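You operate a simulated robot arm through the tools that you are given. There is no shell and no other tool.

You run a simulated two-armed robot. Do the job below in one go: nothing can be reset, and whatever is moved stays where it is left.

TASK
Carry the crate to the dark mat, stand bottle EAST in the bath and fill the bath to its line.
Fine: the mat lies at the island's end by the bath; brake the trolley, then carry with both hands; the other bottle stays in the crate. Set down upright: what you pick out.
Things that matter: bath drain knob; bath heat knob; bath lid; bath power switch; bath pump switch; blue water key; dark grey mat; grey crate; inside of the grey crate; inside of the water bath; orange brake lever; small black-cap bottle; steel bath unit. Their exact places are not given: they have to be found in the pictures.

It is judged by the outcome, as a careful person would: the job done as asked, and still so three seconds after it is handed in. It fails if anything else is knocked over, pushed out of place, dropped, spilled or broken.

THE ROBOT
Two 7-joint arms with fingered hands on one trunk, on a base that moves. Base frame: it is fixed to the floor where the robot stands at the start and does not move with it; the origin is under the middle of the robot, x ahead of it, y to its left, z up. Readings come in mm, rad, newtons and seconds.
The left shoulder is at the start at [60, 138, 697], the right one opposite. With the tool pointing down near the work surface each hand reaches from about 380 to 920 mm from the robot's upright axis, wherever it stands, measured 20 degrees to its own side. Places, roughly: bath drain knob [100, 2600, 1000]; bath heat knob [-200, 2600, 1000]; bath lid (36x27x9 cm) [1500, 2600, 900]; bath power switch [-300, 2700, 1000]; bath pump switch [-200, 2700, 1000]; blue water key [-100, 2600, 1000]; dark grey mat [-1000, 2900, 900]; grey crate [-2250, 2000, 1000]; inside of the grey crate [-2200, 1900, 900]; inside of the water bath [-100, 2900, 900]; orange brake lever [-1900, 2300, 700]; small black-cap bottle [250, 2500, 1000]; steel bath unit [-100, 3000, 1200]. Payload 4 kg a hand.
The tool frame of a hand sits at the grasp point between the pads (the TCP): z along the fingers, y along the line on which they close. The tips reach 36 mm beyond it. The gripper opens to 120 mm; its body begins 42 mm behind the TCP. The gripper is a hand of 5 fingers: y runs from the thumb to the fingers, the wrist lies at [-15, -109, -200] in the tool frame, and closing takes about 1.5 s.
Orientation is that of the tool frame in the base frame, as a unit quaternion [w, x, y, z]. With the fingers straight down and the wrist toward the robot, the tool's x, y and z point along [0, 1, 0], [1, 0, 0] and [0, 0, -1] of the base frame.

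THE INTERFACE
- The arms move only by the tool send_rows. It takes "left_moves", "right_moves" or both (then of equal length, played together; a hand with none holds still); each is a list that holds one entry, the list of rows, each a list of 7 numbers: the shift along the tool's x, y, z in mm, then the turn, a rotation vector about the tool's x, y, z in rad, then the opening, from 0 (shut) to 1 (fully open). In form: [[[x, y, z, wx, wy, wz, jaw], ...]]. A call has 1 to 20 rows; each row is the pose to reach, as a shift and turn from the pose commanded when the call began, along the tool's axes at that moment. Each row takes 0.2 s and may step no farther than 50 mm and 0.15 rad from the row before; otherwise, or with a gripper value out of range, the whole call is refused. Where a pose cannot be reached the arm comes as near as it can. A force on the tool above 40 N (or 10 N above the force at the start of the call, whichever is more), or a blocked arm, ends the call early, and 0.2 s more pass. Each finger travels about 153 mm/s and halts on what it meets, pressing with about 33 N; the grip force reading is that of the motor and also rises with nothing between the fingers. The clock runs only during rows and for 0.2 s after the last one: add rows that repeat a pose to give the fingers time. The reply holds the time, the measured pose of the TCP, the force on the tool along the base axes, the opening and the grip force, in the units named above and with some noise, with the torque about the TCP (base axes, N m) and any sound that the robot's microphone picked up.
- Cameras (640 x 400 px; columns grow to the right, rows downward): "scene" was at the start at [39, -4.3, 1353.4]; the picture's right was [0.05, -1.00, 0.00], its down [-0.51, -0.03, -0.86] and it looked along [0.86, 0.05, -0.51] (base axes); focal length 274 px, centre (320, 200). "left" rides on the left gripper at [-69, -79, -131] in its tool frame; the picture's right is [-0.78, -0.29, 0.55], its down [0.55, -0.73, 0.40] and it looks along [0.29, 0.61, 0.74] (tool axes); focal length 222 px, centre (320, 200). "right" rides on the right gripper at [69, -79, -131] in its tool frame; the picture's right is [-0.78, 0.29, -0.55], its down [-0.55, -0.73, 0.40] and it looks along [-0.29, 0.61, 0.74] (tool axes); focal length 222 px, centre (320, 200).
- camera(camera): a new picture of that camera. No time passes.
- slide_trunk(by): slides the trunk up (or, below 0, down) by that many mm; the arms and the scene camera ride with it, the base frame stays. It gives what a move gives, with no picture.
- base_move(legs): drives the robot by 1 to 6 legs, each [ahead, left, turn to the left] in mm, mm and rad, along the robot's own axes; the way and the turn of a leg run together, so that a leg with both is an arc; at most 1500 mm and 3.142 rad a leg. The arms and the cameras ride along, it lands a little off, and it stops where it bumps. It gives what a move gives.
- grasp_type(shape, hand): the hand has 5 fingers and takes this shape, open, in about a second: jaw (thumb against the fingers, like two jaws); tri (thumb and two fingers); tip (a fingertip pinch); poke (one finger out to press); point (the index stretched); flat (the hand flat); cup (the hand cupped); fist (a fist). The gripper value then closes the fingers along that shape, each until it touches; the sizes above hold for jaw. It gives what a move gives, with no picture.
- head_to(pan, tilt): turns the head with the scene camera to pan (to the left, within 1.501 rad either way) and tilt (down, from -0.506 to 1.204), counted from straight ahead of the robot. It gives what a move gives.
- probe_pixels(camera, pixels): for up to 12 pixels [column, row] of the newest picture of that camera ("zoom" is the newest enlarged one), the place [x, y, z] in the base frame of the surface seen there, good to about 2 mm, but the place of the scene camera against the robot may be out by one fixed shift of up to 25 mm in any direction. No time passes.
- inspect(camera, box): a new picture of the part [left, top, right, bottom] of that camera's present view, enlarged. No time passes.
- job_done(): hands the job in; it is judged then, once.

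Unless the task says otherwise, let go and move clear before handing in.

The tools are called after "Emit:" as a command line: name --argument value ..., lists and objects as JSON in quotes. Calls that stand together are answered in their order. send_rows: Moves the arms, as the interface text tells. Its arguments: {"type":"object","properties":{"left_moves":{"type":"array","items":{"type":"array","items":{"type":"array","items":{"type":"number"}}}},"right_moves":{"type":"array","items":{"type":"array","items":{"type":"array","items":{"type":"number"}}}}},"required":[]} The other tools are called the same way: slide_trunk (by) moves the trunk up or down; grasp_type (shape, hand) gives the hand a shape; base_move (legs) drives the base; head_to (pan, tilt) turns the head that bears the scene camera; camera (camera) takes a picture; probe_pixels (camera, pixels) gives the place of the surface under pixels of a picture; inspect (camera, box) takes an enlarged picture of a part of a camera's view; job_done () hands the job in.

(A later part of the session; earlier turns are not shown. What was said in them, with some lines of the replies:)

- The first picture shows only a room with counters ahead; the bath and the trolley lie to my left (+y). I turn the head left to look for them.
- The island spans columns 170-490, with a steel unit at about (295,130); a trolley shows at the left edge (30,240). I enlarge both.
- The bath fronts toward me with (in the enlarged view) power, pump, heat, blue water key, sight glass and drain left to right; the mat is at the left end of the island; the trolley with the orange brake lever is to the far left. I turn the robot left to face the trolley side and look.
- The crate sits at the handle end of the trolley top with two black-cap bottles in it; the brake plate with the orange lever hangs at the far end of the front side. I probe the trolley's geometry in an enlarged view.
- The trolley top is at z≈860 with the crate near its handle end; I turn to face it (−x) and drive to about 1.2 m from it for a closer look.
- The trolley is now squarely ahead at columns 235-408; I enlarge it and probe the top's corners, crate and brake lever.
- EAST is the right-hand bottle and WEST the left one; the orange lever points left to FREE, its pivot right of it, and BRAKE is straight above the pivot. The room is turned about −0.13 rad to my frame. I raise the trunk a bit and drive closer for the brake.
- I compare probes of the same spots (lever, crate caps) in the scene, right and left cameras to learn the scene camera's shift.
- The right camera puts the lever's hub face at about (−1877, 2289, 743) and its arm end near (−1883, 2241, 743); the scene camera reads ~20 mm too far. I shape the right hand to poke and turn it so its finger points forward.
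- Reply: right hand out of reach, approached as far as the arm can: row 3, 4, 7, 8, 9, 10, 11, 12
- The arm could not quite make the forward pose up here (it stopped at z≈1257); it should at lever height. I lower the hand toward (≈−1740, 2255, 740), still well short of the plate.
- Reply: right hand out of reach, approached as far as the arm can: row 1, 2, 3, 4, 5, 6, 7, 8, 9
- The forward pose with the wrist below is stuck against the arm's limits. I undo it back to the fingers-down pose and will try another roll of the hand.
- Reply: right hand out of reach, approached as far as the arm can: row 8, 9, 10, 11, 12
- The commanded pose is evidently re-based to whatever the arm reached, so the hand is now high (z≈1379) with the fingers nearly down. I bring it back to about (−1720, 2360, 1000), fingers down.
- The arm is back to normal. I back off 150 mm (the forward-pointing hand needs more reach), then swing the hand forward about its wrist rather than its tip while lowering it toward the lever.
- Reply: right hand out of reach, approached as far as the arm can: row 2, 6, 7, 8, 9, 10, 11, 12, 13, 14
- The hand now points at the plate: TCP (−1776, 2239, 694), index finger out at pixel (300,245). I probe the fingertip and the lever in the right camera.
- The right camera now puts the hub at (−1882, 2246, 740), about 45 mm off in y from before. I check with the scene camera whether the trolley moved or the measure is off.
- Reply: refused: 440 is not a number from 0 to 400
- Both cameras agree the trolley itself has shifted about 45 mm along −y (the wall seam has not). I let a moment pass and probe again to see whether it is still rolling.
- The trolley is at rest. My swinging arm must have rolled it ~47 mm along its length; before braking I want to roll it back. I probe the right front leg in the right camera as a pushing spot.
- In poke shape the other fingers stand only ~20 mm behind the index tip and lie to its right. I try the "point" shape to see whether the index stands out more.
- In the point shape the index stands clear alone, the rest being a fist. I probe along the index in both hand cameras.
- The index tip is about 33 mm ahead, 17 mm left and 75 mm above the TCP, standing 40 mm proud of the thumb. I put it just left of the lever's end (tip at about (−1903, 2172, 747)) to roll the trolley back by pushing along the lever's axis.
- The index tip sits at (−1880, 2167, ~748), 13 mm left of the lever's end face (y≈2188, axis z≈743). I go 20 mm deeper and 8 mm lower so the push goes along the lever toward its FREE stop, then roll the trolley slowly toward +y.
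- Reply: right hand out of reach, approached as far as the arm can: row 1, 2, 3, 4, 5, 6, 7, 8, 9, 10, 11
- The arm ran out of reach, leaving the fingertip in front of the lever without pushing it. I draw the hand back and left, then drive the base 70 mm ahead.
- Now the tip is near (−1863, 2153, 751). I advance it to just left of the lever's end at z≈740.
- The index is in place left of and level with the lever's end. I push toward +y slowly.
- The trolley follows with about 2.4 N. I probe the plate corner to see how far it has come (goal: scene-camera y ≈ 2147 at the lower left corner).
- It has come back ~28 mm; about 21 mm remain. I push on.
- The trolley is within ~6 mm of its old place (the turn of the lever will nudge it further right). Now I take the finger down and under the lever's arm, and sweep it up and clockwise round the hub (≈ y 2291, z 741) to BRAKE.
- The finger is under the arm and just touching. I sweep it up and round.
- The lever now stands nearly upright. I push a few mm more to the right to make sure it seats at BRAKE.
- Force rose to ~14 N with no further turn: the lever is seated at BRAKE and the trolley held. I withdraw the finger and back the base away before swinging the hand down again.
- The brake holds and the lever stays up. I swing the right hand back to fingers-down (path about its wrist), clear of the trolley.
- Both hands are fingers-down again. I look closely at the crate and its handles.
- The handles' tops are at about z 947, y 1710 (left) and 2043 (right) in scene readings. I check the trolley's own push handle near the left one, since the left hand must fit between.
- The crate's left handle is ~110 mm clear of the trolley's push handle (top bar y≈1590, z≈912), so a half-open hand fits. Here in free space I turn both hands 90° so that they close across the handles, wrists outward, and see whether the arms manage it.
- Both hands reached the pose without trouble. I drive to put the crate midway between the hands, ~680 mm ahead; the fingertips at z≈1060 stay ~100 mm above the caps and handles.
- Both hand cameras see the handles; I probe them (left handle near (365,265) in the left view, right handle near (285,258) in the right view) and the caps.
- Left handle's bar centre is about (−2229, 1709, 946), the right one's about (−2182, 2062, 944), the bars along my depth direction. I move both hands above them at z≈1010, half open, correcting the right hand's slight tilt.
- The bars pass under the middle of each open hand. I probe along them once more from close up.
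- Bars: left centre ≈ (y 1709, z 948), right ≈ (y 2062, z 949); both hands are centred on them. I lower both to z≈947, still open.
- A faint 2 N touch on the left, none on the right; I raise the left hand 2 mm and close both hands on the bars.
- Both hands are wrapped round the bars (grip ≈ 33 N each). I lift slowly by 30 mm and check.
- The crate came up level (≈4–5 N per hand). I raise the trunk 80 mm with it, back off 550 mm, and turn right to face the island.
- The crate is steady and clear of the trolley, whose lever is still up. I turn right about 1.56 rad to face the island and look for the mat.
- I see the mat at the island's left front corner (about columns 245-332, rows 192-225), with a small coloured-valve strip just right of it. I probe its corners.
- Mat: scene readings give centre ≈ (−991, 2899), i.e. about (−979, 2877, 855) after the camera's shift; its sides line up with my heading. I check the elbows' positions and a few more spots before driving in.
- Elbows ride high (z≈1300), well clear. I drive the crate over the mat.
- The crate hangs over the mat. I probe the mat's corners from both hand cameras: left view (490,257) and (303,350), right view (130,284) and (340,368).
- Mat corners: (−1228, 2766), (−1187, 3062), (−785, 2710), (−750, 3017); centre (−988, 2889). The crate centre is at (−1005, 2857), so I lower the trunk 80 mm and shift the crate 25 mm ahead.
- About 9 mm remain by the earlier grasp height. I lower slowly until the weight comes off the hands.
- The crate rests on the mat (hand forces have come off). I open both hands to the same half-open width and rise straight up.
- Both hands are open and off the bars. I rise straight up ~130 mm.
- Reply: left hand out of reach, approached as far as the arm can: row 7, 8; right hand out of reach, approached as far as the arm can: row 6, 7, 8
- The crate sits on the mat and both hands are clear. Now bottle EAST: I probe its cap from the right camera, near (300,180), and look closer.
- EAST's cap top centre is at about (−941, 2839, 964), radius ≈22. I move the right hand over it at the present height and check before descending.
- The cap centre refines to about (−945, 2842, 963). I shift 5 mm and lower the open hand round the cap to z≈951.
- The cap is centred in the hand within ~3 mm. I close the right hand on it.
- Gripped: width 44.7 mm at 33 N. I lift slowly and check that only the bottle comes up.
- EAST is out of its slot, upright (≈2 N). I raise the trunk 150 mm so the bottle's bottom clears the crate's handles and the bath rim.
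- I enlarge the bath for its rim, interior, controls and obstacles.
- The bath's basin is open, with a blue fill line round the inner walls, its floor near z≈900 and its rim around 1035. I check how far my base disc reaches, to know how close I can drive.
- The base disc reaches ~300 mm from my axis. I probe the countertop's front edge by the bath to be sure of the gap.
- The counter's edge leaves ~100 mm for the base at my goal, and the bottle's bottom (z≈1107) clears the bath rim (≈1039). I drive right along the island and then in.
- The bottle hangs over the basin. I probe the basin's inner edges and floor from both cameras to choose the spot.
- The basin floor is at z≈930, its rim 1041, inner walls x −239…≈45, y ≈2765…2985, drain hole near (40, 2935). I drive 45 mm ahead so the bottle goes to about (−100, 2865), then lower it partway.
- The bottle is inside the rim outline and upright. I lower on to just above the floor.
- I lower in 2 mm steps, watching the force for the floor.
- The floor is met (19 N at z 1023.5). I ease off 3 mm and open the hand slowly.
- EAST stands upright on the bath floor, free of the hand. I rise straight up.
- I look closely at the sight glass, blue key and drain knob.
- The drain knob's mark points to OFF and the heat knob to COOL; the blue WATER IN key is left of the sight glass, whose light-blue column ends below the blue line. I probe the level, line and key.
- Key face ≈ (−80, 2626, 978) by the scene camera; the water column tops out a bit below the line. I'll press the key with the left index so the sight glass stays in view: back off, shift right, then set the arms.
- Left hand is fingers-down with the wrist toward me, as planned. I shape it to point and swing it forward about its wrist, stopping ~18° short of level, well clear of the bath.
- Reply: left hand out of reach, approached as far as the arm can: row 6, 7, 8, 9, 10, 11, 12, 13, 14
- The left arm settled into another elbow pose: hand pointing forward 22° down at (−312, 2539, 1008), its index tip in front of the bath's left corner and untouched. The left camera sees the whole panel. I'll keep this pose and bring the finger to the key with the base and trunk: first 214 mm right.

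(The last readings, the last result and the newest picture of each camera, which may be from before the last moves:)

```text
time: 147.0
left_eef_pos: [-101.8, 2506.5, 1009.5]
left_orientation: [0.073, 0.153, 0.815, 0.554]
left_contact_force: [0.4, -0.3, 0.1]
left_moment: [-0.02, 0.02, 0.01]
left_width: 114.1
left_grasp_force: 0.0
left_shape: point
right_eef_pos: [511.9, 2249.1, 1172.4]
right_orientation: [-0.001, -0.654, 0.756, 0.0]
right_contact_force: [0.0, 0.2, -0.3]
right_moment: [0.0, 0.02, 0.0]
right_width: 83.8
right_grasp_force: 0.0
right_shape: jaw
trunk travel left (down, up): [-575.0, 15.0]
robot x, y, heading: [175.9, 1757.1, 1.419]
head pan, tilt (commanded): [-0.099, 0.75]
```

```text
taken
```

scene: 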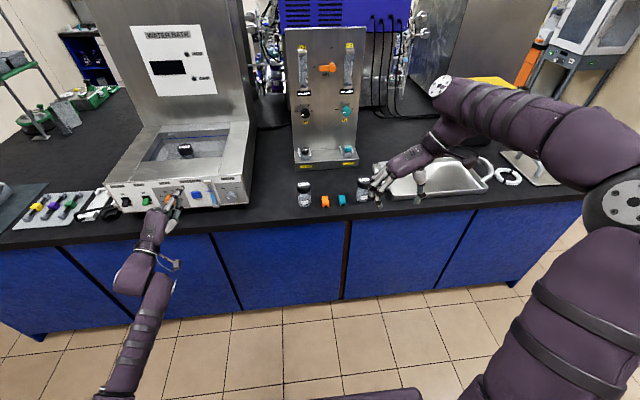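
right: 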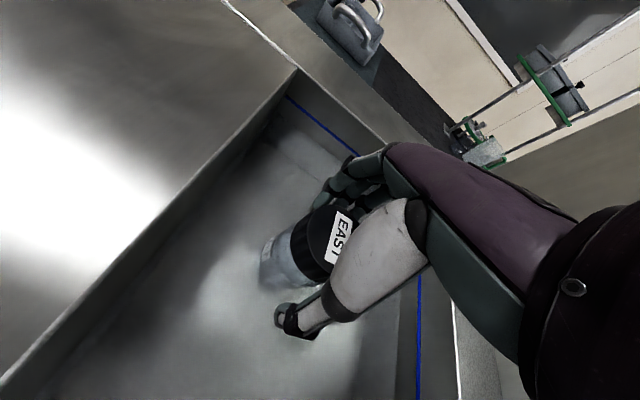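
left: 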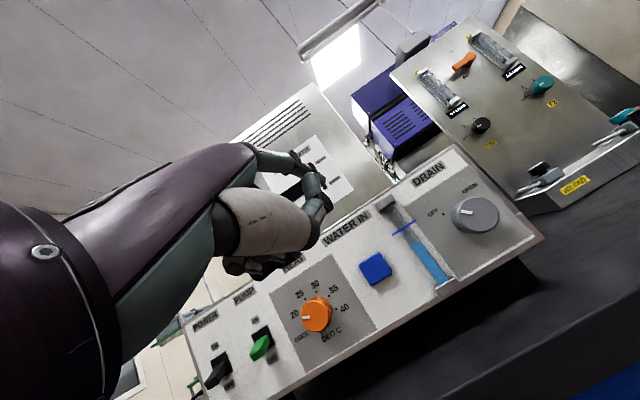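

The left camera shows the key at (376,268), the sight glass at (425,250) and the drain knob at OFF. I probe them and the index tip.

Emit:
inspect --camera "left" --box '[340, 190, 500, 310]'

Emit:
probe_pixels --camera "zoom" --pixels '[[110, 235], [160, 245], [125, 265], [145, 220], [230, 130], [260, 160], [290, 175], [320, 220], [380, 270], [290, 145], [255, 140]]'

Emit:
probe_pixels --camera "left" --pixels '[[318, 183], [320, 175], [311, 165], [300, 158], [293, 154], [325, 200], [265, 160], [316, 215]]'

Emit:
inspect --camera "scene" --box '[110, 160, 260, 250]'

```text
3.33 times, centred on (420, 250) of left
```

zoom: 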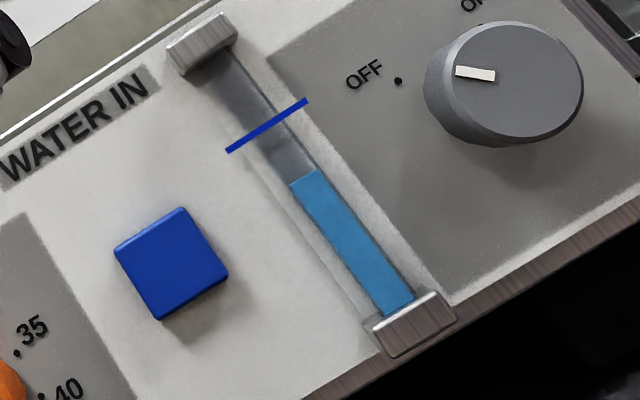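

```text
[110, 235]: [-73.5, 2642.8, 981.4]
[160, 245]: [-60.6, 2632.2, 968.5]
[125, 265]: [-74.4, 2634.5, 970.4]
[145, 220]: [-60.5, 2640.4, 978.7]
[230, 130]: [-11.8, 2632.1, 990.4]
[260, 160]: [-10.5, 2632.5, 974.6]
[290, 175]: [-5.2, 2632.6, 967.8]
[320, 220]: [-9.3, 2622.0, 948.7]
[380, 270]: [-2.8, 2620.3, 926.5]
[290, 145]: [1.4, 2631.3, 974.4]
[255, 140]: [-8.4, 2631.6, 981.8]
```

```text
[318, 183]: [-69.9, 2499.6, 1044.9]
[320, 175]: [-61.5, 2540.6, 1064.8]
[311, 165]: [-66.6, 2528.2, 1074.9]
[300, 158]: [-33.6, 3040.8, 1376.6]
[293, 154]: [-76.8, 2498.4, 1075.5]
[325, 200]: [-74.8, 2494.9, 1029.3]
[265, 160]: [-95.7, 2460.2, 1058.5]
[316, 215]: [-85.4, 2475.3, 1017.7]
```

```text
4.27 times, centred on (185, 205) of scene
```

zoom: 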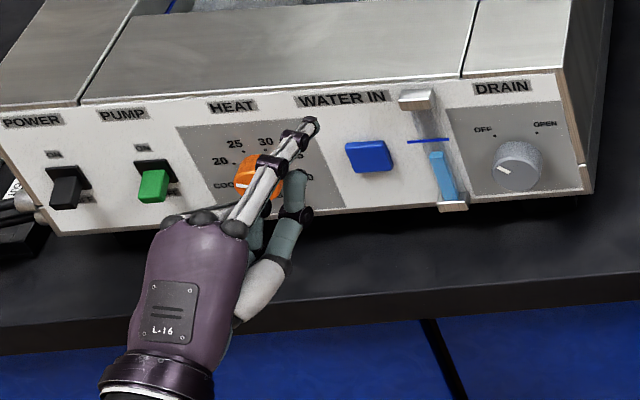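

Key face centre ≈ (−60, 2632, 963); the index tip is near (−63, 2552, 1066). In the sight glass the water stands about 19 mm below the line. I lower the trunk 103 mm and drive 45 mm ahead, 8 mm left.

Emit:
slide_trunk --by -103

Emit:
base_move --legs '[[45, 8, 0]]'

Emit:
camera --camera "left"

Emit:
inspect --camera "scene" --box '[110, 160, 260, 250]'

```text
time: 148.3
left_eef_pos: [-102.6, 2507.6, 906.3]
left_orientation: [0.073, 0.153, 0.815, 0.554]
left_contact_force: [-0.1, -0.3, 0.6]
left_moment: [-0.01, 0.01, 0.0]
left_width: 114.0
left_grasp_force: 0.0
left_shape: point
right_eef_pos: [510.2, 2249.8, 1071.5]
right_orientation: [-0.001, -0.655, 0.756, 0.0]
right_contact_force: [0.7, -0.9, 0.7]
right_moment: [-0.02, 0.0, -0.04]
right_width: 83.7
right_grasp_force: 0.0
right_shape: jaw
trunk travel left (down, up): [-472.0, 118.0]
robot x, y, heading: [175.1, 1753.8, 1.421]
head pan, tilt (commanded): [-0.099, 0.75]
```

```text
time: 149.2
left_eef_pos: [-103.1, 2552.7, 904.4]
left_orientation: [0.072, 0.151, 0.816, 0.554]
left_contact_force: [-0.3, 0.1, 0.4]
left_moment: [0.0, 0.01, -0.06]
left_width: 114.4
left_grasp_force: 0.0
left_shape: point
right_eef_pos: [509.4, 2295.6, 1069.1]
right_orientation: [-0.003, -0.654, 0.757, -0.001]
right_contact_force: [0.6, -0.5, -0.1]
right_moment: [0.0, 0.02, -0.02]
right_width: 83.8
right_grasp_force: 0.2
right_shape: jaw
trunk travel left (down, up): [-472.0, 118.0]
robot x, y, heading: [169.3, 1801.1, 1.422]
head pan, tilt (commanded): [-0.099, 0.75]
```

```text
taken
```

left: 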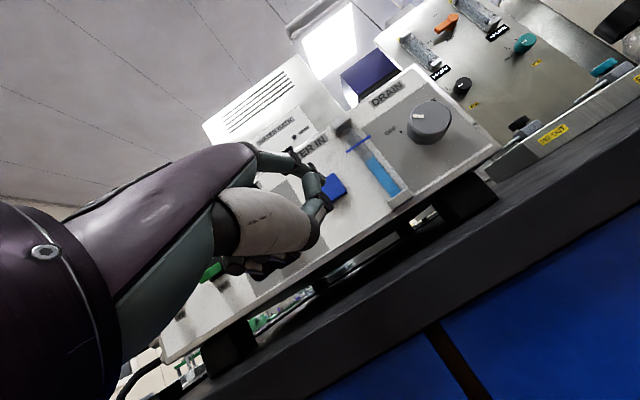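

```text
4.27 times, centred on (185, 205) of scene
```

zoom: 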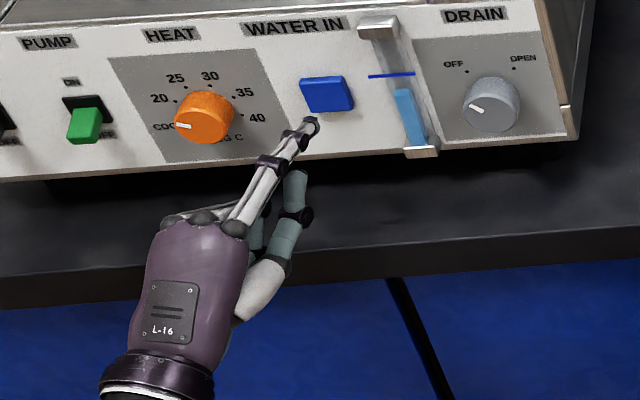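

Emit:
inspect --camera "left" --box '[270, 120, 430, 240]'

Emit:
probe_pixels --camera "zoom" --pixels '[[250, 220], [215, 230], [225, 250], [280, 215], [190, 215], [165, 225], [150, 200], [100, 170], [380, 210], [300, 120], [420, 245]]'

Emit:
inspect --camera "scene" --box '[170, 170, 220, 200]'

Emit:
probe_pixels --camera "zoom" --pixels '[[160, 205], [110, 170], [150, 140], [130, 220], [100, 280], [140, 235]]'

```text
3.33 times, centred on (350, 180) of left
```

zoom: 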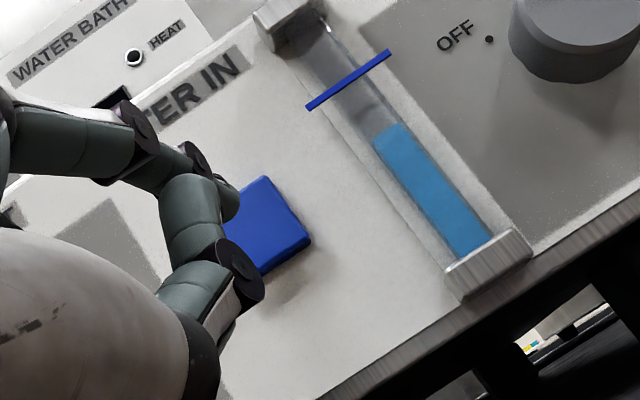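

```text
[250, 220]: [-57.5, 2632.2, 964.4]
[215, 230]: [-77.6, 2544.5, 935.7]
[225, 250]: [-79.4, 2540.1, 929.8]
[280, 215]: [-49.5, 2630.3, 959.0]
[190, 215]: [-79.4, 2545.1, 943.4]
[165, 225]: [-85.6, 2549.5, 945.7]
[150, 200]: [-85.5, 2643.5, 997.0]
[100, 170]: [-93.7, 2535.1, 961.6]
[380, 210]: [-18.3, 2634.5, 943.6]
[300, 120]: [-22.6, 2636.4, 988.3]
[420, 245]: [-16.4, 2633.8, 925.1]
```

```text
12.80 times, centred on (195, 185) of scene
```

zoom: 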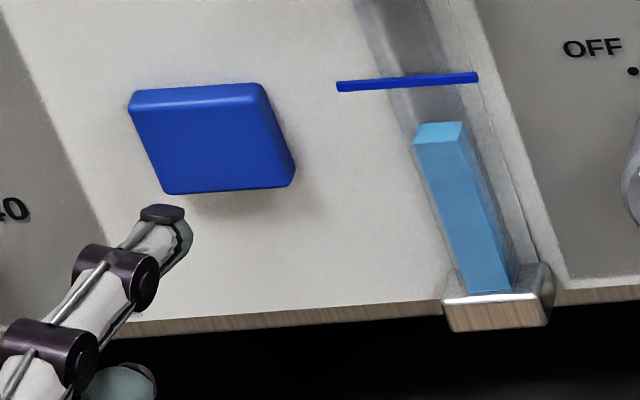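

```text
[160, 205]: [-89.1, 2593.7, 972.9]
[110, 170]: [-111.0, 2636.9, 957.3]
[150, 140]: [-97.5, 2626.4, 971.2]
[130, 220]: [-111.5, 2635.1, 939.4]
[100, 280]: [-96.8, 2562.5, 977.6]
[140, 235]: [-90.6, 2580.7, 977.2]
```

Tip ≈ (−67, 2605, 960), key face at y≈2632. I advance the finger with the arm 18 mm and check it follows.

Emit:
send_rows --left_moves '[[[1, 2, 5.5, 0, 0, 0, 1], [2, 4.3, 11, 0, 0, 0, 1], [3.2, 6.5, 16.5, 0, 0, 0, 1], [3.2, 6.5, 16.5, 0, 0, 0, 1]]]'

Emit:
inspect --camera "scene" --box '[170, 170, 220, 200]'

Emit:
inspect --camera "left" --box '[270, 120, 430, 240]'

```text
time: 150.2
left_eef_pos: [-100.9, 2569.3, 905.3]
left_orientation: [0.073, 0.152, 0.815, 0.555]
left_contact_force: [-0.3, 0.6, 0.3]
left_moment: [0.01, -0.02, -0.01]
left_width: 114.2
left_grasp_force: 0.1
left_shape: point
right_eef_pos: [509.2, 2294.7, 1070.1]
right_orientation: [-0.001, -0.654, 0.756, 0.0]
right_contact_force: [-0.1, 0.1, 0.9]
right_moment: [0.02, -0.01, 0.0]
right_width: 83.7
right_grasp_force: 0.1
right_shape: jaw
trunk travel left (down, up): [-472.0, 118.0]
robot x, y, heading: [172.3, 1798.8, 1.42]
head pan, tilt (commanded): [-0.099, 0.75]
```

```text
12.80 times, centred on (195, 185) of scene
```

zoom: 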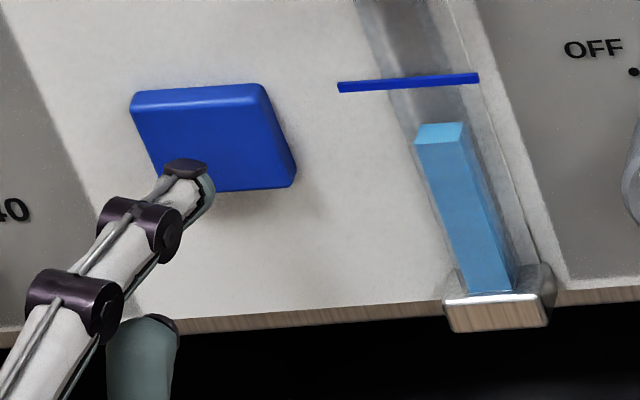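

```text
3.33 times, centred on (350, 180) of left
```

zoom: 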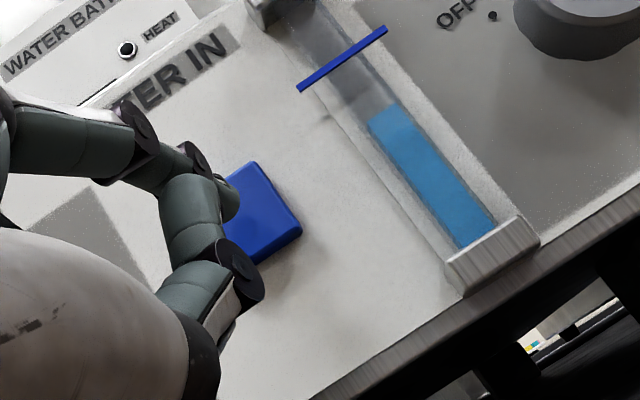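

The finger follows well and is just short of the key. I press in small steps, then check the key, force and level.

Emit:
send_rows --left_moves '[[[0.4, 0.9, 2.3, 0, 0, 0, 1], [0.9, 1.8, 4.6, 0, 0, 0, 1], [1.3, 2.7, 6.9, 0, 0, 0, 1]]]'

Emit:
inspect --camera "scene" --box '[170, 170, 220, 200]'

```text
time: 151.1
left_eef_pos: [-100.2, 2577.8, 905.5]
left_orientation: [0.073, 0.152, 0.815, 0.555]
left_contact_force: [-0.4, -0.2, 0.4]
left_moment: [0.01, 0.0, -0.01]
left_width: 114.3
left_grasp_force: 0.1
left_shape: point
right_eef_pos: [509.4, 2294.9, 1072.2]
right_orientation: [-0.002, -0.653, 0.757, 0.0]
right_contact_force: [0.3, 0.5, 0.3]
right_moment: [-0.01, 0.01, 0.0]
right_width: 83.7
right_grasp_force: 0.0
right_shape: jaw
trunk travel left (down, up): [-472.0, 118.0]
robot x, y, heading: [174.9, 1800.7, 1.418]
head pan, tilt (commanded): [-0.099, 0.75]
```

```text
12.80 times, centred on (195, 185) of scene
```

zoom: 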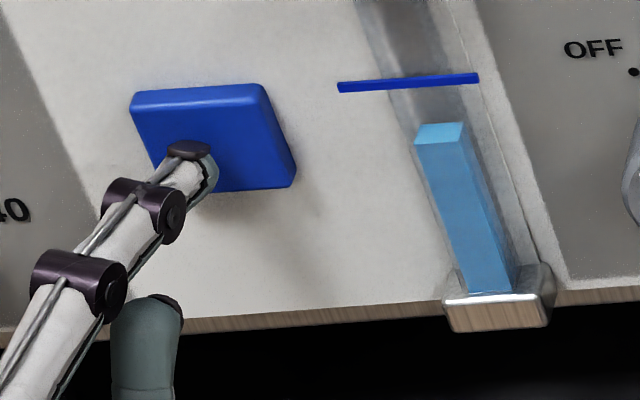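

No contact yet. I go on in 2 mm steps.

Emit:
send_rows --left_moves '[[[0.4, 0.7, 1.8, 0, 0, 0, 1], [0.7, 1.4, 3.7, 0, 0, 0, 1]]]'

Emit:
inspect --camera "scene" --box '[170, 170, 220, 200]'

```text
time: 151.7
left_eef_pos: [-98.9, 2580.9, 905.3]
left_orientation: [0.072, 0.151, 0.815, 0.555]
left_contact_force: [0.1, -0.1, -0.5]
left_moment: [0.06, 0.02, -0.01]
left_width: 114.2
left_grasp_force: 0.0
left_shape: point
right_eef_pos: [509.0, 2294.0, 1070.9]
right_orientation: [-0.001, -0.654, 0.757, 0.0]
right_contact_force: [-1.0, 0.5, -0.3]
right_moment: [0.04, -0.01, 0.0]
right_width: 83.4
right_grasp_force: 0.1
right_shape: jaw
trunk travel left (down, up): [-472.0, 118.0]
robot x, y, heading: [176.8, 1800.2, 1.42]
head pan, tilt (commanded): [-0.099, 0.75]
```

```text
12.80 times, centred on (195, 185) of scene
```

zoom: 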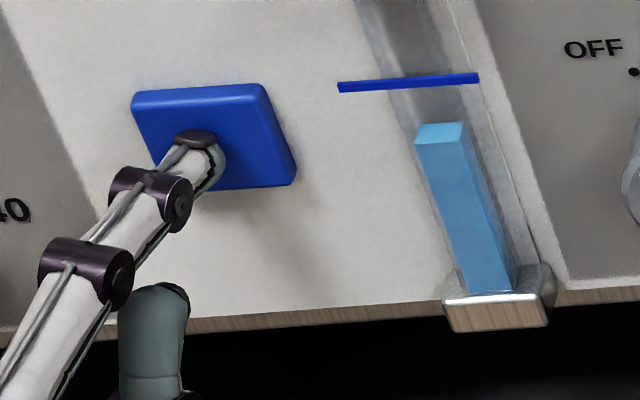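

Emit:
send_rows --left_moves '[[[0.4, 0.7, 1.8, 0, 0, 0, 1], [0.7, 1.4, 3.7, 0, 0, 0, 1]]]'

Emit:
inspect --camera "scene" --box '[170, 170, 220, 200]'

```text
time: 152.2
left_eef_pos: [-98.2, 2584.8, 905.5]
left_orientation: [0.073, 0.152, 0.815, 0.555]
left_contact_force: [-2.0, -5.0, -0.3]
left_moment: [0.24, -0.07, -0.11]
left_width: 114.3
left_grasp_force: 0.1
left_shape: point
right_eef_pos: [509.9, 2294.5, 1071.1]
right_orientation: [-0.001, -0.654, 0.756, 0.0]
right_contact_force: [-0.4, 0.7, -0.5]
right_moment: [0.02, -0.02, 0.01]
right_width: 83.8
right_grasp_force: 0.1
right_shape: jaw
trunk travel left (down, up): [-472.0, 118.0]
robot x, y, heading: [173.8, 1801.4, 1.418]
head pan, tilt (commanded): [-0.099, 0.75]
heard: click
```

```text
12.80 times, centred on (195, 185) of scene
```

zoom: 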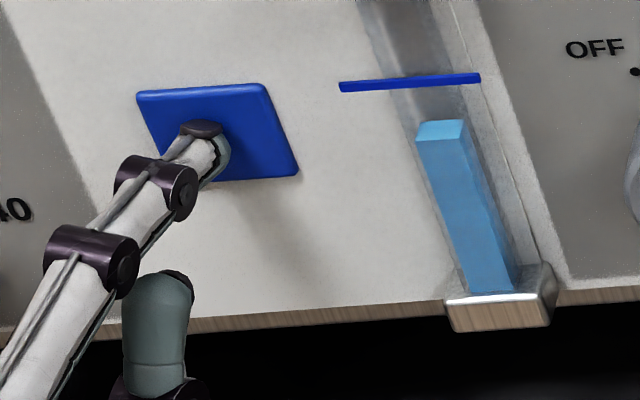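

A click, 5 N, and the key has gone in. I hold it for 0.4 s and look at the level.

Emit:
send_rows --left_moves '[[[0, 0, 0, 0, 0, 0, 1]]]'

Emit:
inspect --camera "scene" --box '[170, 170, 220, 200]'

Emit:
inspect --camera "left" --box '[330, 90, 430, 190]'

```text
time: 152.7
left_eef_pos: [-98.3, 2585.9, 905.2]
left_orientation: [0.073, 0.152, 0.815, 0.554]
left_contact_force: [-1.8, -5.6, -1.3]
left_moment: [0.35, -0.09, -0.09]
left_width: 114.4
left_grasp_force: 0.0
left_shape: point
right_eef_pos: [509.1, 2294.7, 1070.5]
right_orientation: [-0.002, -0.654, 0.757, 0.0]
right_contact_force: [0.5, -0.3, 0.2]
right_moment: [-0.01, 0.02, 0.03]
right_width: 83.7
right_grasp_force: 0.1
right_shape: jaw
trunk travel left (down, up): [-472.0, 118.0]
robot x, y, heading: [173.7, 1801.6, 1.42]
head pan, tilt (commanded): [-0.099, 0.75]
```

```text
12.80 times, centred on (195, 185) of scene
```

zoom: 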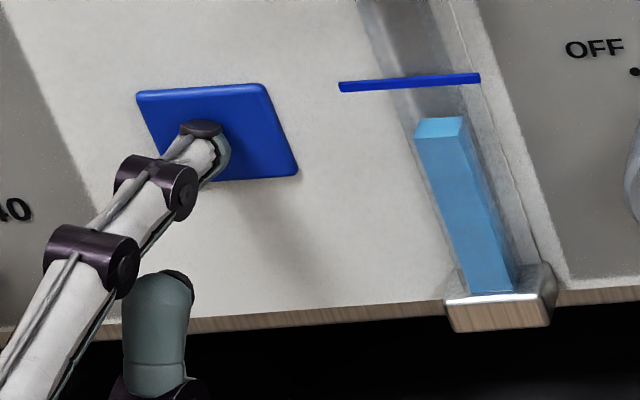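

```text
4.00 times, centred on (380, 140) of left
```

zoom: 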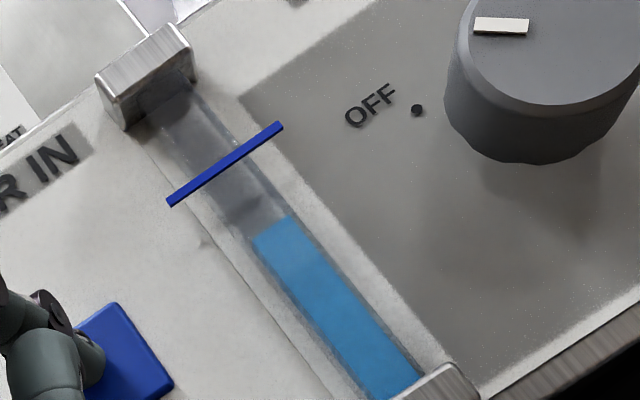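

The level is rising slowly (~1 mm per 0.4 s in the glass). I hold the key for 2 s more.

Emit:
send_rows --left_moves '[[[0, 0, 0, 0, 0, 0, 1], [0, 0, 0, 0, 0, 0, 1], [0, 0, 0, 0, 0, 0, 1], [0, 0, 0, 0, 0, 0, 1], [0, 0, 0, 0, 0, 0, 1], [0, 0, 0, 0, 0, 0, 1], [0, 0, 0, 0, 0, 0, 1], [0, 0, 0, 0, 0, 0, 1], [0, 0, 0, 0, 0, 0, 1]]]'

Emit:
inspect --camera "left" --box '[330, 90, 430, 190]'

Emit:
inspect --camera "scene" --box '[170, 170, 220, 200]'

```text
time: 154.7
left_eef_pos: [-98.3, 2585.6, 906.1]
left_orientation: [0.073, 0.152, 0.815, 0.555]
left_contact_force: [-1.2, -6.3, 0.3]
left_moment: [0.31, -0.13, -0.07]
left_width: 114.1
left_grasp_force: 0.0
left_shape: point
right_eef_pos: [510.2, 2295.1, 1070.6]
right_orientation: [-0.002, -0.655, 0.756, 0.0]
right_contact_force: [-0.9, 0.0, -0.4]
right_moment: [0.03, 0.04, -0.02]
right_width: 83.5
right_grasp_force: 0.0
right_shape: jaw
trunk travel left (down, up): [-472.0, 118.0]
robot x, y, heading: [169.5, 1795.2, 1.419]
head pan, tilt (commanded): [-0.099, 0.75]
```

```text
4.00 times, centred on (380, 140) of left
```

zoom: 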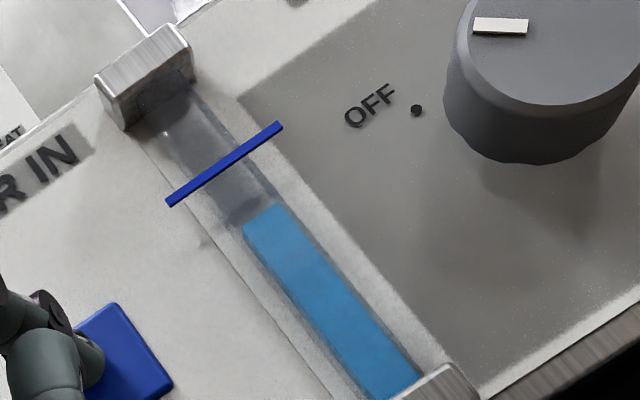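

```text
12.80 times, centred on (195, 185) of scene
```

zoom: 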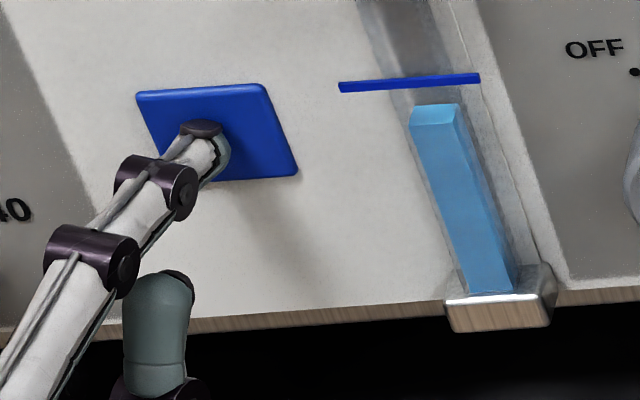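

The level climbs steadily (~16 px of the ~61 px gap in 2 s, left view). I probe the column's top face and the line for their heights.

Emit:
probe_pixels --camera "zoom" --pixels '[[434, 114], [440, 118], [425, 110], [450, 80], [360, 86], [470, 77], [440, 140], [450, 200]]'

```text
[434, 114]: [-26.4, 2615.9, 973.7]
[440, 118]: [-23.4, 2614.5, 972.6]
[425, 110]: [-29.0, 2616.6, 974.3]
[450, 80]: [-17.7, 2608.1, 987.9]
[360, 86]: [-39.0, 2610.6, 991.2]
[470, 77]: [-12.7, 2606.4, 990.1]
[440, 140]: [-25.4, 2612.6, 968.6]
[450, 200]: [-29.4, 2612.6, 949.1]
```

Column top z≈973.5 against the line's ≈989.5 (same camera): ~16 mm to go at ~2 mm/s. I hold 4 s more.

Emit:
send_rows --left_moves '[[[0, 0, 0, 0, 0, 0, 1], [0, 0, 0, 0, 0, 0, 1], [0, 0, 0, 0, 0, 0, 1], [0, 0, 0, 0, 0, 0, 1], [0, 0, 0, 0, 0, 0, 1], [0, 0, 0, 0, 0, 0, 1], [0, 0, 0, 0, 0, 0, 1], [0, 0, 0, 0, 0, 0, 1], [0, 0, 0, 0, 0, 0, 1], [0, 0, 0, 0, 0, 0, 1], [0, 0, 0, 0, 0, 0, 1], [0, 0, 0, 0, 0, 0, 1], [0, 0, 0, 0, 0, 0, 1], [0, 0, 0, 0, 0, 0, 1], [0, 0, 0, 0, 0, 0, 1], [0, 0, 0, 0, 0, 0, 1], [0, 0, 0, 0, 0, 0, 1], [0, 0, 0, 0, 0, 0, 1]]]'

Emit:
inspect --camera "left" --box '[330, 90, 430, 190]'

Emit:
inspect --camera "scene" --box '[170, 170, 220, 200]'

Emit:
probe_pixels --camera "zoom" --pixels '[[428, 95], [432, 92], [420, 90], [450, 80], [360, 86], [470, 77], [435, 105]]'

```text
time: 158.4
left_eef_pos: [-99.7, 2584.7, 905.3]
left_orientation: [0.073, 0.152, 0.815, 0.554]
left_contact_force: [-3.0, -5.8, -0.1]
left_moment: [0.31, -0.1, -0.11]
left_width: 114.2
left_grasp_force: 0.1
left_shape: point
right_eef_pos: [509.5, 2293.6, 1071.0]
right_orientation: [-0.001, -0.654, 0.756, 0.0]
right_contact_force: [0.9, 0.2, 0.8]
right_moment: [-0.02, -0.03, 0.01]
right_width: 83.6
right_grasp_force: 0.1
right_shape: jaw
trunk travel left (down, up): [-472.0, 118.0]
robot x, y, heading: [175.3, 1804.2, 1.422]
head pan, tilt (commanded): [-0.099, 0.75]
```

```text
4.00 times, centred on (380, 140) of left
```

zoom: 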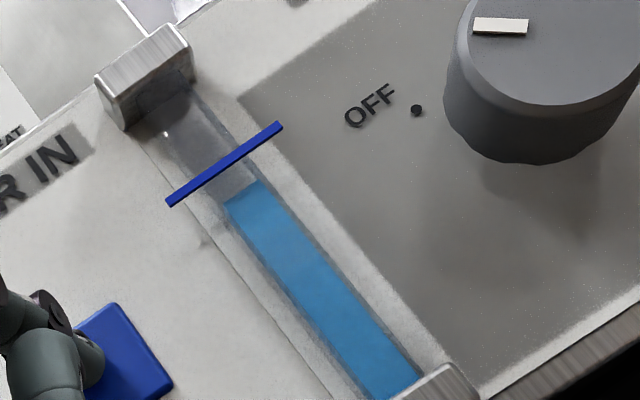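

```text
12.80 times, centred on (195, 185) of scene
```

zoom: 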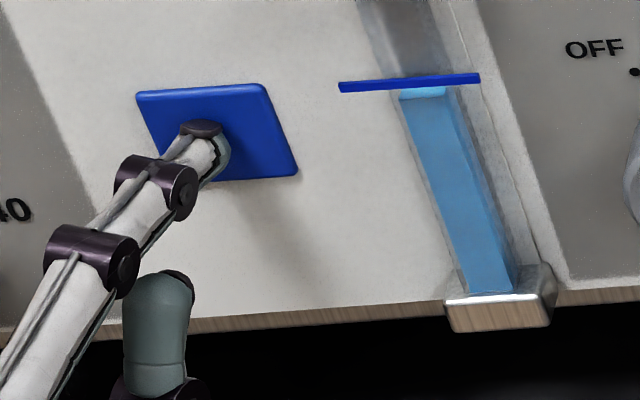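

```text
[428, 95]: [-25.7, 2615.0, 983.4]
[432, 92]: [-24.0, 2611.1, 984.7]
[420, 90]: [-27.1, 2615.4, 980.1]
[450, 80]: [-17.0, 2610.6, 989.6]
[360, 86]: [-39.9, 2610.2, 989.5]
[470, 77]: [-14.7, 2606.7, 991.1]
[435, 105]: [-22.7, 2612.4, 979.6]
```

About 8 mm remain by probes (≈3.3 s). I check the basin itself too.

Emit:
inspect --camera "scene" --box '[120, 115, 250, 185]'

```text
4.92 times, centred on (185, 150) of scene
```

zoom: 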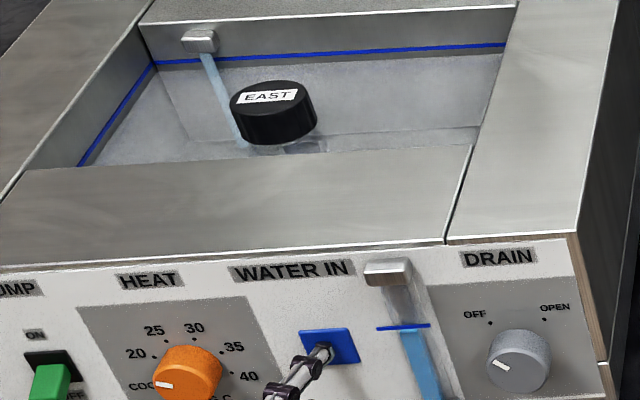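

Water is running from the inlet into the basin and the bottle stands still. I hold 2.4 s more, then check again.

Emit:
send_rows --left_moves '[[[0, 0, 0, 0, 0, 0, 1], [0, 0, 0, 0, 0, 0, 1], [0, 0, 0, 0, 0, 0, 1], [0, 0, 0, 0, 0, 0, 1], [0, 0, 0, 0, 0, 0, 1], [0, 0, 0, 0, 0, 0, 1], [0, 0, 0, 0, 0, 0, 1], [0, 0, 0, 0, 0, 0, 1], [0, 0, 0, 0, 0, 0, 1], [0, 0, 0, 0, 0, 0, 1], [0, 0, 0, 0, 0, 0, 1]]]'

Emit:
inspect --camera "left" --box '[330, 90, 430, 190]'

Emit:
inspect --camera "scene" --box '[170, 170, 220, 200]'

```text
time: 160.8
left_eef_pos: [-98.2, 2584.7, 905.5]
left_orientation: [0.073, 0.153, 0.815, 0.554]
left_contact_force: [-1.6, -5.2, -0.7]
left_moment: [0.37, -0.09, -0.13]
left_width: 114.2
left_grasp_force: 0.0
left_shape: point
right_eef_pos: [509.3, 2294.9, 1069.9]
right_orientation: [-0.001, -0.654, 0.756, 0.0]
right_contact_force: [0.6, 0.4, -0.5]
right_moment: [0.04, -0.01, 0.01]
right_width: 83.8
right_grasp_force: 0.1
right_shape: jaw
trunk travel left (down, up): [-472.0, 118.0]
robot x, y, heading: [171.4, 1800.6, 1.42]
head pan, tilt (commanded): [-0.099, 0.75]
```

```text
4.00 times, centred on (380, 140) of left
```

zoom: 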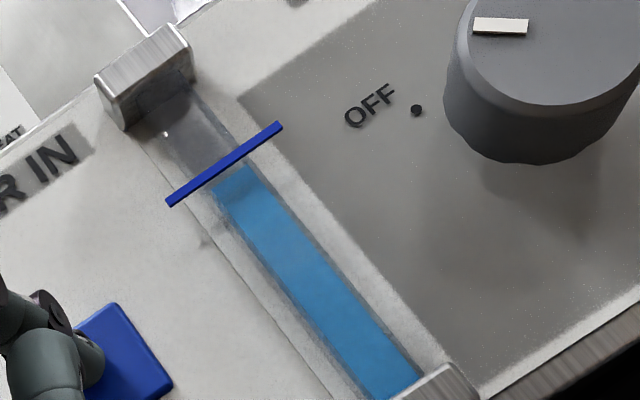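

```text
12.80 times, centred on (195, 185) of scene
```

zoom: 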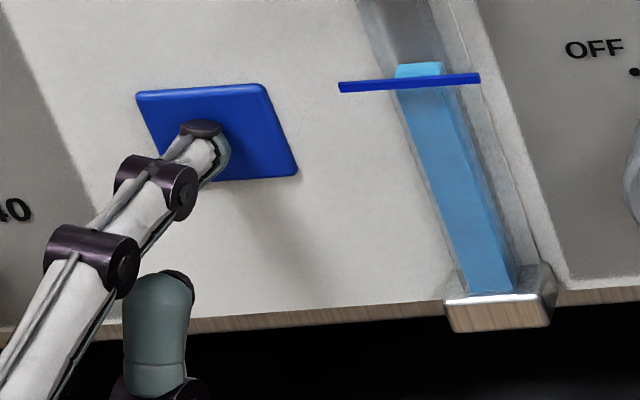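

The two views bracket the level: about 2 mm below the line's centre. I hold 0.8 s more and then draw the finger back to release the key.

Emit:
send_rows --left_moves '[[[0, 0, 0, 0, 0, 0, 1], [0, 0, 0, 0, 0, 0, 1], [0, 0, 0, 0, 0, 0, 1], [0, 0, 0, 0, 0, 0, 1], [-1.3, -2.5, -6.4, 0, 0, 0, 1], [-2.7, -5.4, -13.7, 0, 0, 0, 1], [-4.5, -9, -23, 0, 0, 0, 1]]]'

Emit:
inspect --camera "left" --box '[310, 100, 450, 240]'

Emit:
inspect --camera "scene" --box '[170, 170, 220, 200]'

Emit:
probe_pixels --camera "zoom" --pixels '[[418, 68], [425, 62], [410, 60], [420, 55], [450, 80], [360, 86], [425, 95], [430, 105]]'

```text
time: 162.4
left_eef_pos: [-101.0, 2562.1, 904.8]
left_orientation: [0.073, 0.152, 0.815, 0.555]
left_contact_force: [0.4, 0.4, 0.3]
left_moment: [0.02, 0.01, -0.03]
left_width: 114.3
left_grasp_force: 0.2
left_shape: point
right_eef_pos: [509.4, 2295.0, 1070.2]
right_orientation: [0.0, -0.654, 0.756, 0.0]
right_contact_force: [0.6, -0.3, 0.3]
right_moment: [0.0, 0.02, 0.01]
right_width: 83.8
right_grasp_force: 0.0
right_shape: jaw
trunk travel left (down, up): [-472.0, 118.0]
robot x, y, heading: [172.7, 1798.7, 1.415]
head pan, tilt (commanded): [-0.099, 0.75]
```

```text
2.86 times, centred on (380, 170) of left
```

zoom: 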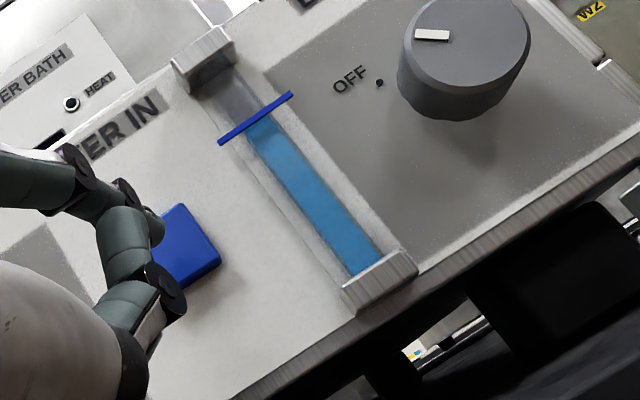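

```text
12.80 times, centred on (195, 185) of scene
```

zoom: 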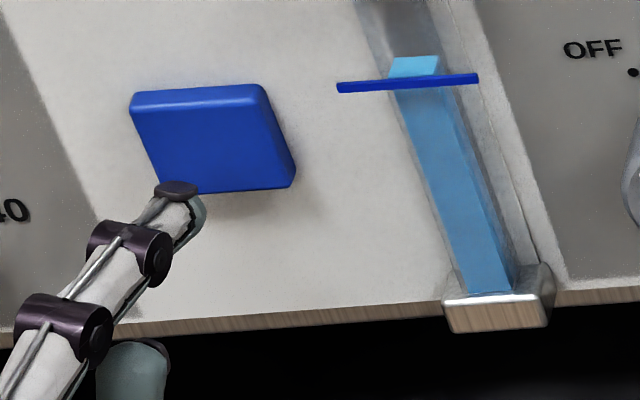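

```text
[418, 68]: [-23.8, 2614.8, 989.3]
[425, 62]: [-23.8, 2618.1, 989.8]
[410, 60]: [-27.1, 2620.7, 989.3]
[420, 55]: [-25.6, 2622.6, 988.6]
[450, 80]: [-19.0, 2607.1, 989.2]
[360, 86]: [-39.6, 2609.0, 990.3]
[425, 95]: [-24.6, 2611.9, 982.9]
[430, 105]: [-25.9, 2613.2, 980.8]
```

The column's top (z≈989.3) now equals the line (≈989.5), and the key is out again. I draw the hand back further and check that the level stays put and the inlet has stopped.

Emit:
send_rows --left_moves '[[[-2, -4, -10, 0, 0, 0, 1], [-4, -8, -20, 0, 0, 0, 1], [-6, -12, -30, 0, 0, 0, 1], [-8, -16, -40, 0, 0, 0, 1], [-8, -16, -40, 0, 0, 0, 1]]]'

Emit:
inspect --camera "scene" --box '[120, 115, 250, 205]'

Emit:
inspect --camera "scene" --box '[170, 170, 220, 200]'

Emit:
probe_pixels --camera "zoom" --pixels '[[418, 68], [425, 62], [410, 60], [420, 57], [450, 80], [360, 86], [400, 84], [470, 78]]'

```text
time: 163.7
left_eef_pos: [-109.1, 2517.0, 905.2]
left_orientation: [0.074, 0.154, 0.815, 0.554]
left_contact_force: [0.7, 0.9, 0.8]
left_moment: [0.0, 0.03, -0.02]
left_width: 114.1
left_grasp_force: 0.1
left_shape: point
right_eef_pos: [508.6, 2294.5, 1068.9]
right_orientation: [-0.001, -0.654, 0.756, 0.0]
right_contact_force: [0.1, -0.5, -0.6]
right_moment: [0.0, 0.0, -0.03]
right_width: 83.7
right_grasp_force: 0.0
right_shape: jaw
trunk travel left (down, up): [-472.0, 118.0]
robot x, y, heading: [174.3, 1799.9, 1.419]
head pan, tilt (commanded): [-0.099, 0.75]
```

```text
4.44 times, centred on (185, 160) of scene
```

zoom: 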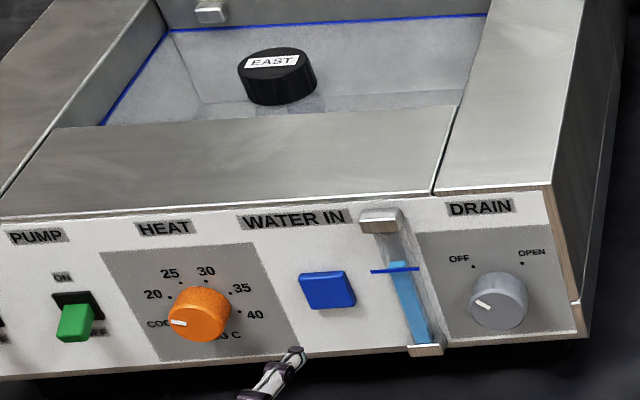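

```text
12.80 times, centred on (195, 185) of scene
```

zoom: 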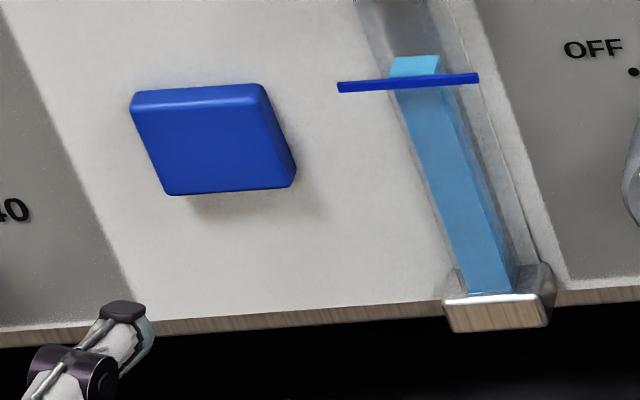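

```text
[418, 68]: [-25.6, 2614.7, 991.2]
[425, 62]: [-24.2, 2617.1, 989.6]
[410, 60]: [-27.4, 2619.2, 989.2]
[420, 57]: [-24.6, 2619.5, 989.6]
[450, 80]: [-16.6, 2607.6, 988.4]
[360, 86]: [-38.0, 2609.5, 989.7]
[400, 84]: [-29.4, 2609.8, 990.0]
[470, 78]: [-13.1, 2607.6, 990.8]
```

The level holds at the line and the inlet has stopped. I back the base away and take a look at the bath, bottle and crate.

Emit:
base_move --legs '[[-300, 0, 0]]'

Emit:
head_to --pan 0.45 --tilt 0.5

Emit:
camera --camera "scene"

Emit:
inspect --camera "scene" --box '[250, 100, 430, 220]'

Emit:
inspect --camera "scene" --box '[100, 120, 260, 230]'

```text
time: 165.7
left_eef_pos: [-153.0, 2222.9, 905.5]
left_orientation: [0.074, 0.155, 0.815, 0.553]
left_contact_force: [0.4, 0.0, 0.4]
left_moment: [-0.01, 0.0, 0.0]
left_width: 114.0
left_grasp_force: 0.0
left_shape: point
right_eef_pos: [466.1, 1998.5, 1071.0]
right_orientation: [-0.002, -0.653, 0.757, 0.0]
right_contact_force: [0.7, 0.4, -0.3]
right_moment: [0.03, 0.0, 0.01]
right_width: 83.7
right_grasp_force: 0.0
right_shape: jaw
trunk travel left (down, up): [-472.0, 118.0]
robot x, y, heading: [128.7, 1501.7, 1.414]
head pan, tilt (commanded): [-0.099, 0.75]
```

```text
time: 166.7
left_eef_pos: [-152.7, 2222.4, 904.2]
left_orientation: [0.074, 0.155, 0.815, 0.554]
left_contact_force: [0.0, 0.6, 0.5]
left_moment: [0.0, -0.01, 0.01]
left_width: 113.8
left_grasp_force: 0.0
left_shape: point
right_eef_pos: [465.6, 1998.2, 1071.1]
right_orientation: [-0.001, -0.653, 0.758, 0.0]
right_contact_force: [0.3, -0.4, 0.0]
right_moment: [-0.01, 0.03, 0.02]
right_width: 84.1
right_grasp_force: 0.0
right_shape: jaw
trunk travel left (down, up): [-472.0, 118.0]
robot x, y, heading: [126.8, 1506.5, 1.417]
head pan, tilt (commanded): [0.45, 0.499]
```

```text
taken
```

scene: 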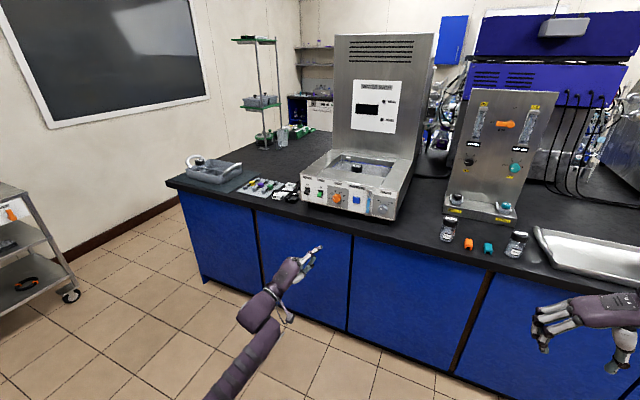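

```text
3.33 times, centred on (340, 160) of scene
```

zoom: 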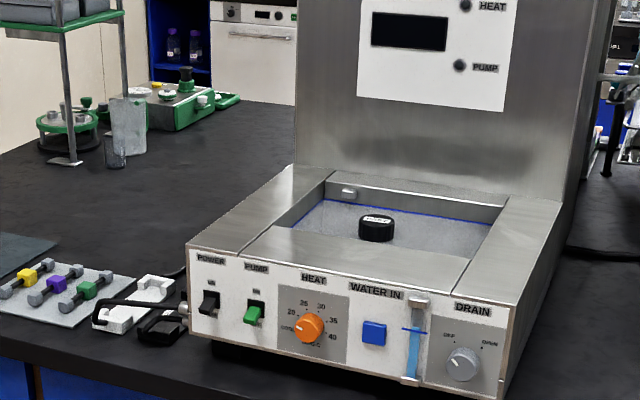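

```text
3.64 times, centred on (180, 175) of scene
```

zoom: 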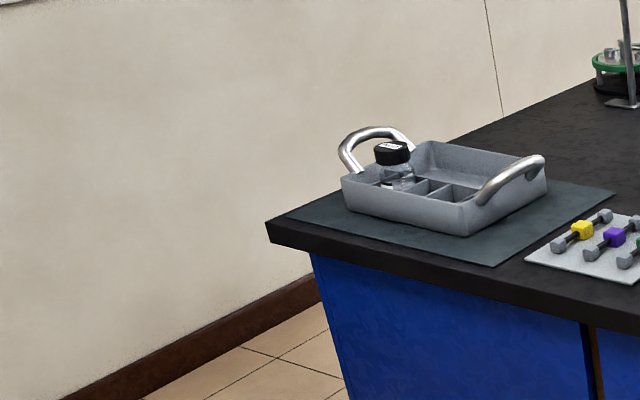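

The crate with WEST sits on the mat, EAST stands upright in the bath, the knobs and switches are as they were and the lever is at BRAKE. One last look at the glass and the bottle.

Emit:
inspect --camera "scene" --box '[330, 150, 400, 220]'

Emit:
inspect --camera "scene" --box '[0, 180, 60, 240]'

```text
5.71 times, centred on (365, 185) of scene
```

zoom: 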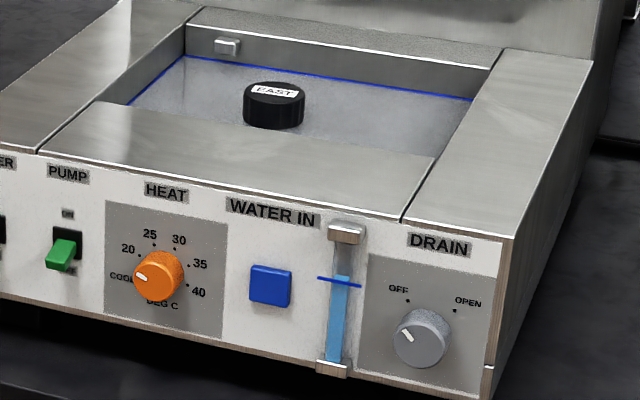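

```text
6.67 times, centred on (30, 210) of scene
```

zoom: 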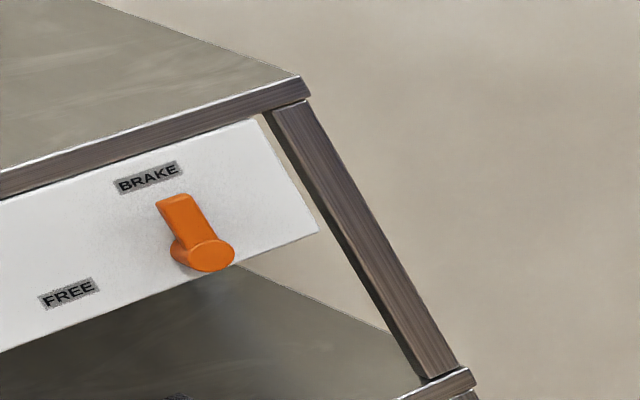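

The water surface lies along the blue line in the basin and in the sight glass. EAST stands upright, the drain is OFF, and the brake lever points to BRAKE. Both hands are clear, so I hand the job in.

Emit:
job_done

```text
The job is handed in.
```

I finished the job and handed it in. The crate is on the dark mat with bottle WEST still in it, bottle EAST stands upright in the bath, and the bath is filled to its line. After the last fill the water level held steady at the line and the inlet stopped. The drain, heat knob, power switch and pump switch were not touched.

**Trolley knocked out of place:** while I was reaching for the brake, my right arm bumped the free trolley and rolled it about 47 mm along its length. I pushed it back before braking it. It now sits about 6 mm from where it started, with the lever seated at BRAKE. Nothing on it fell.
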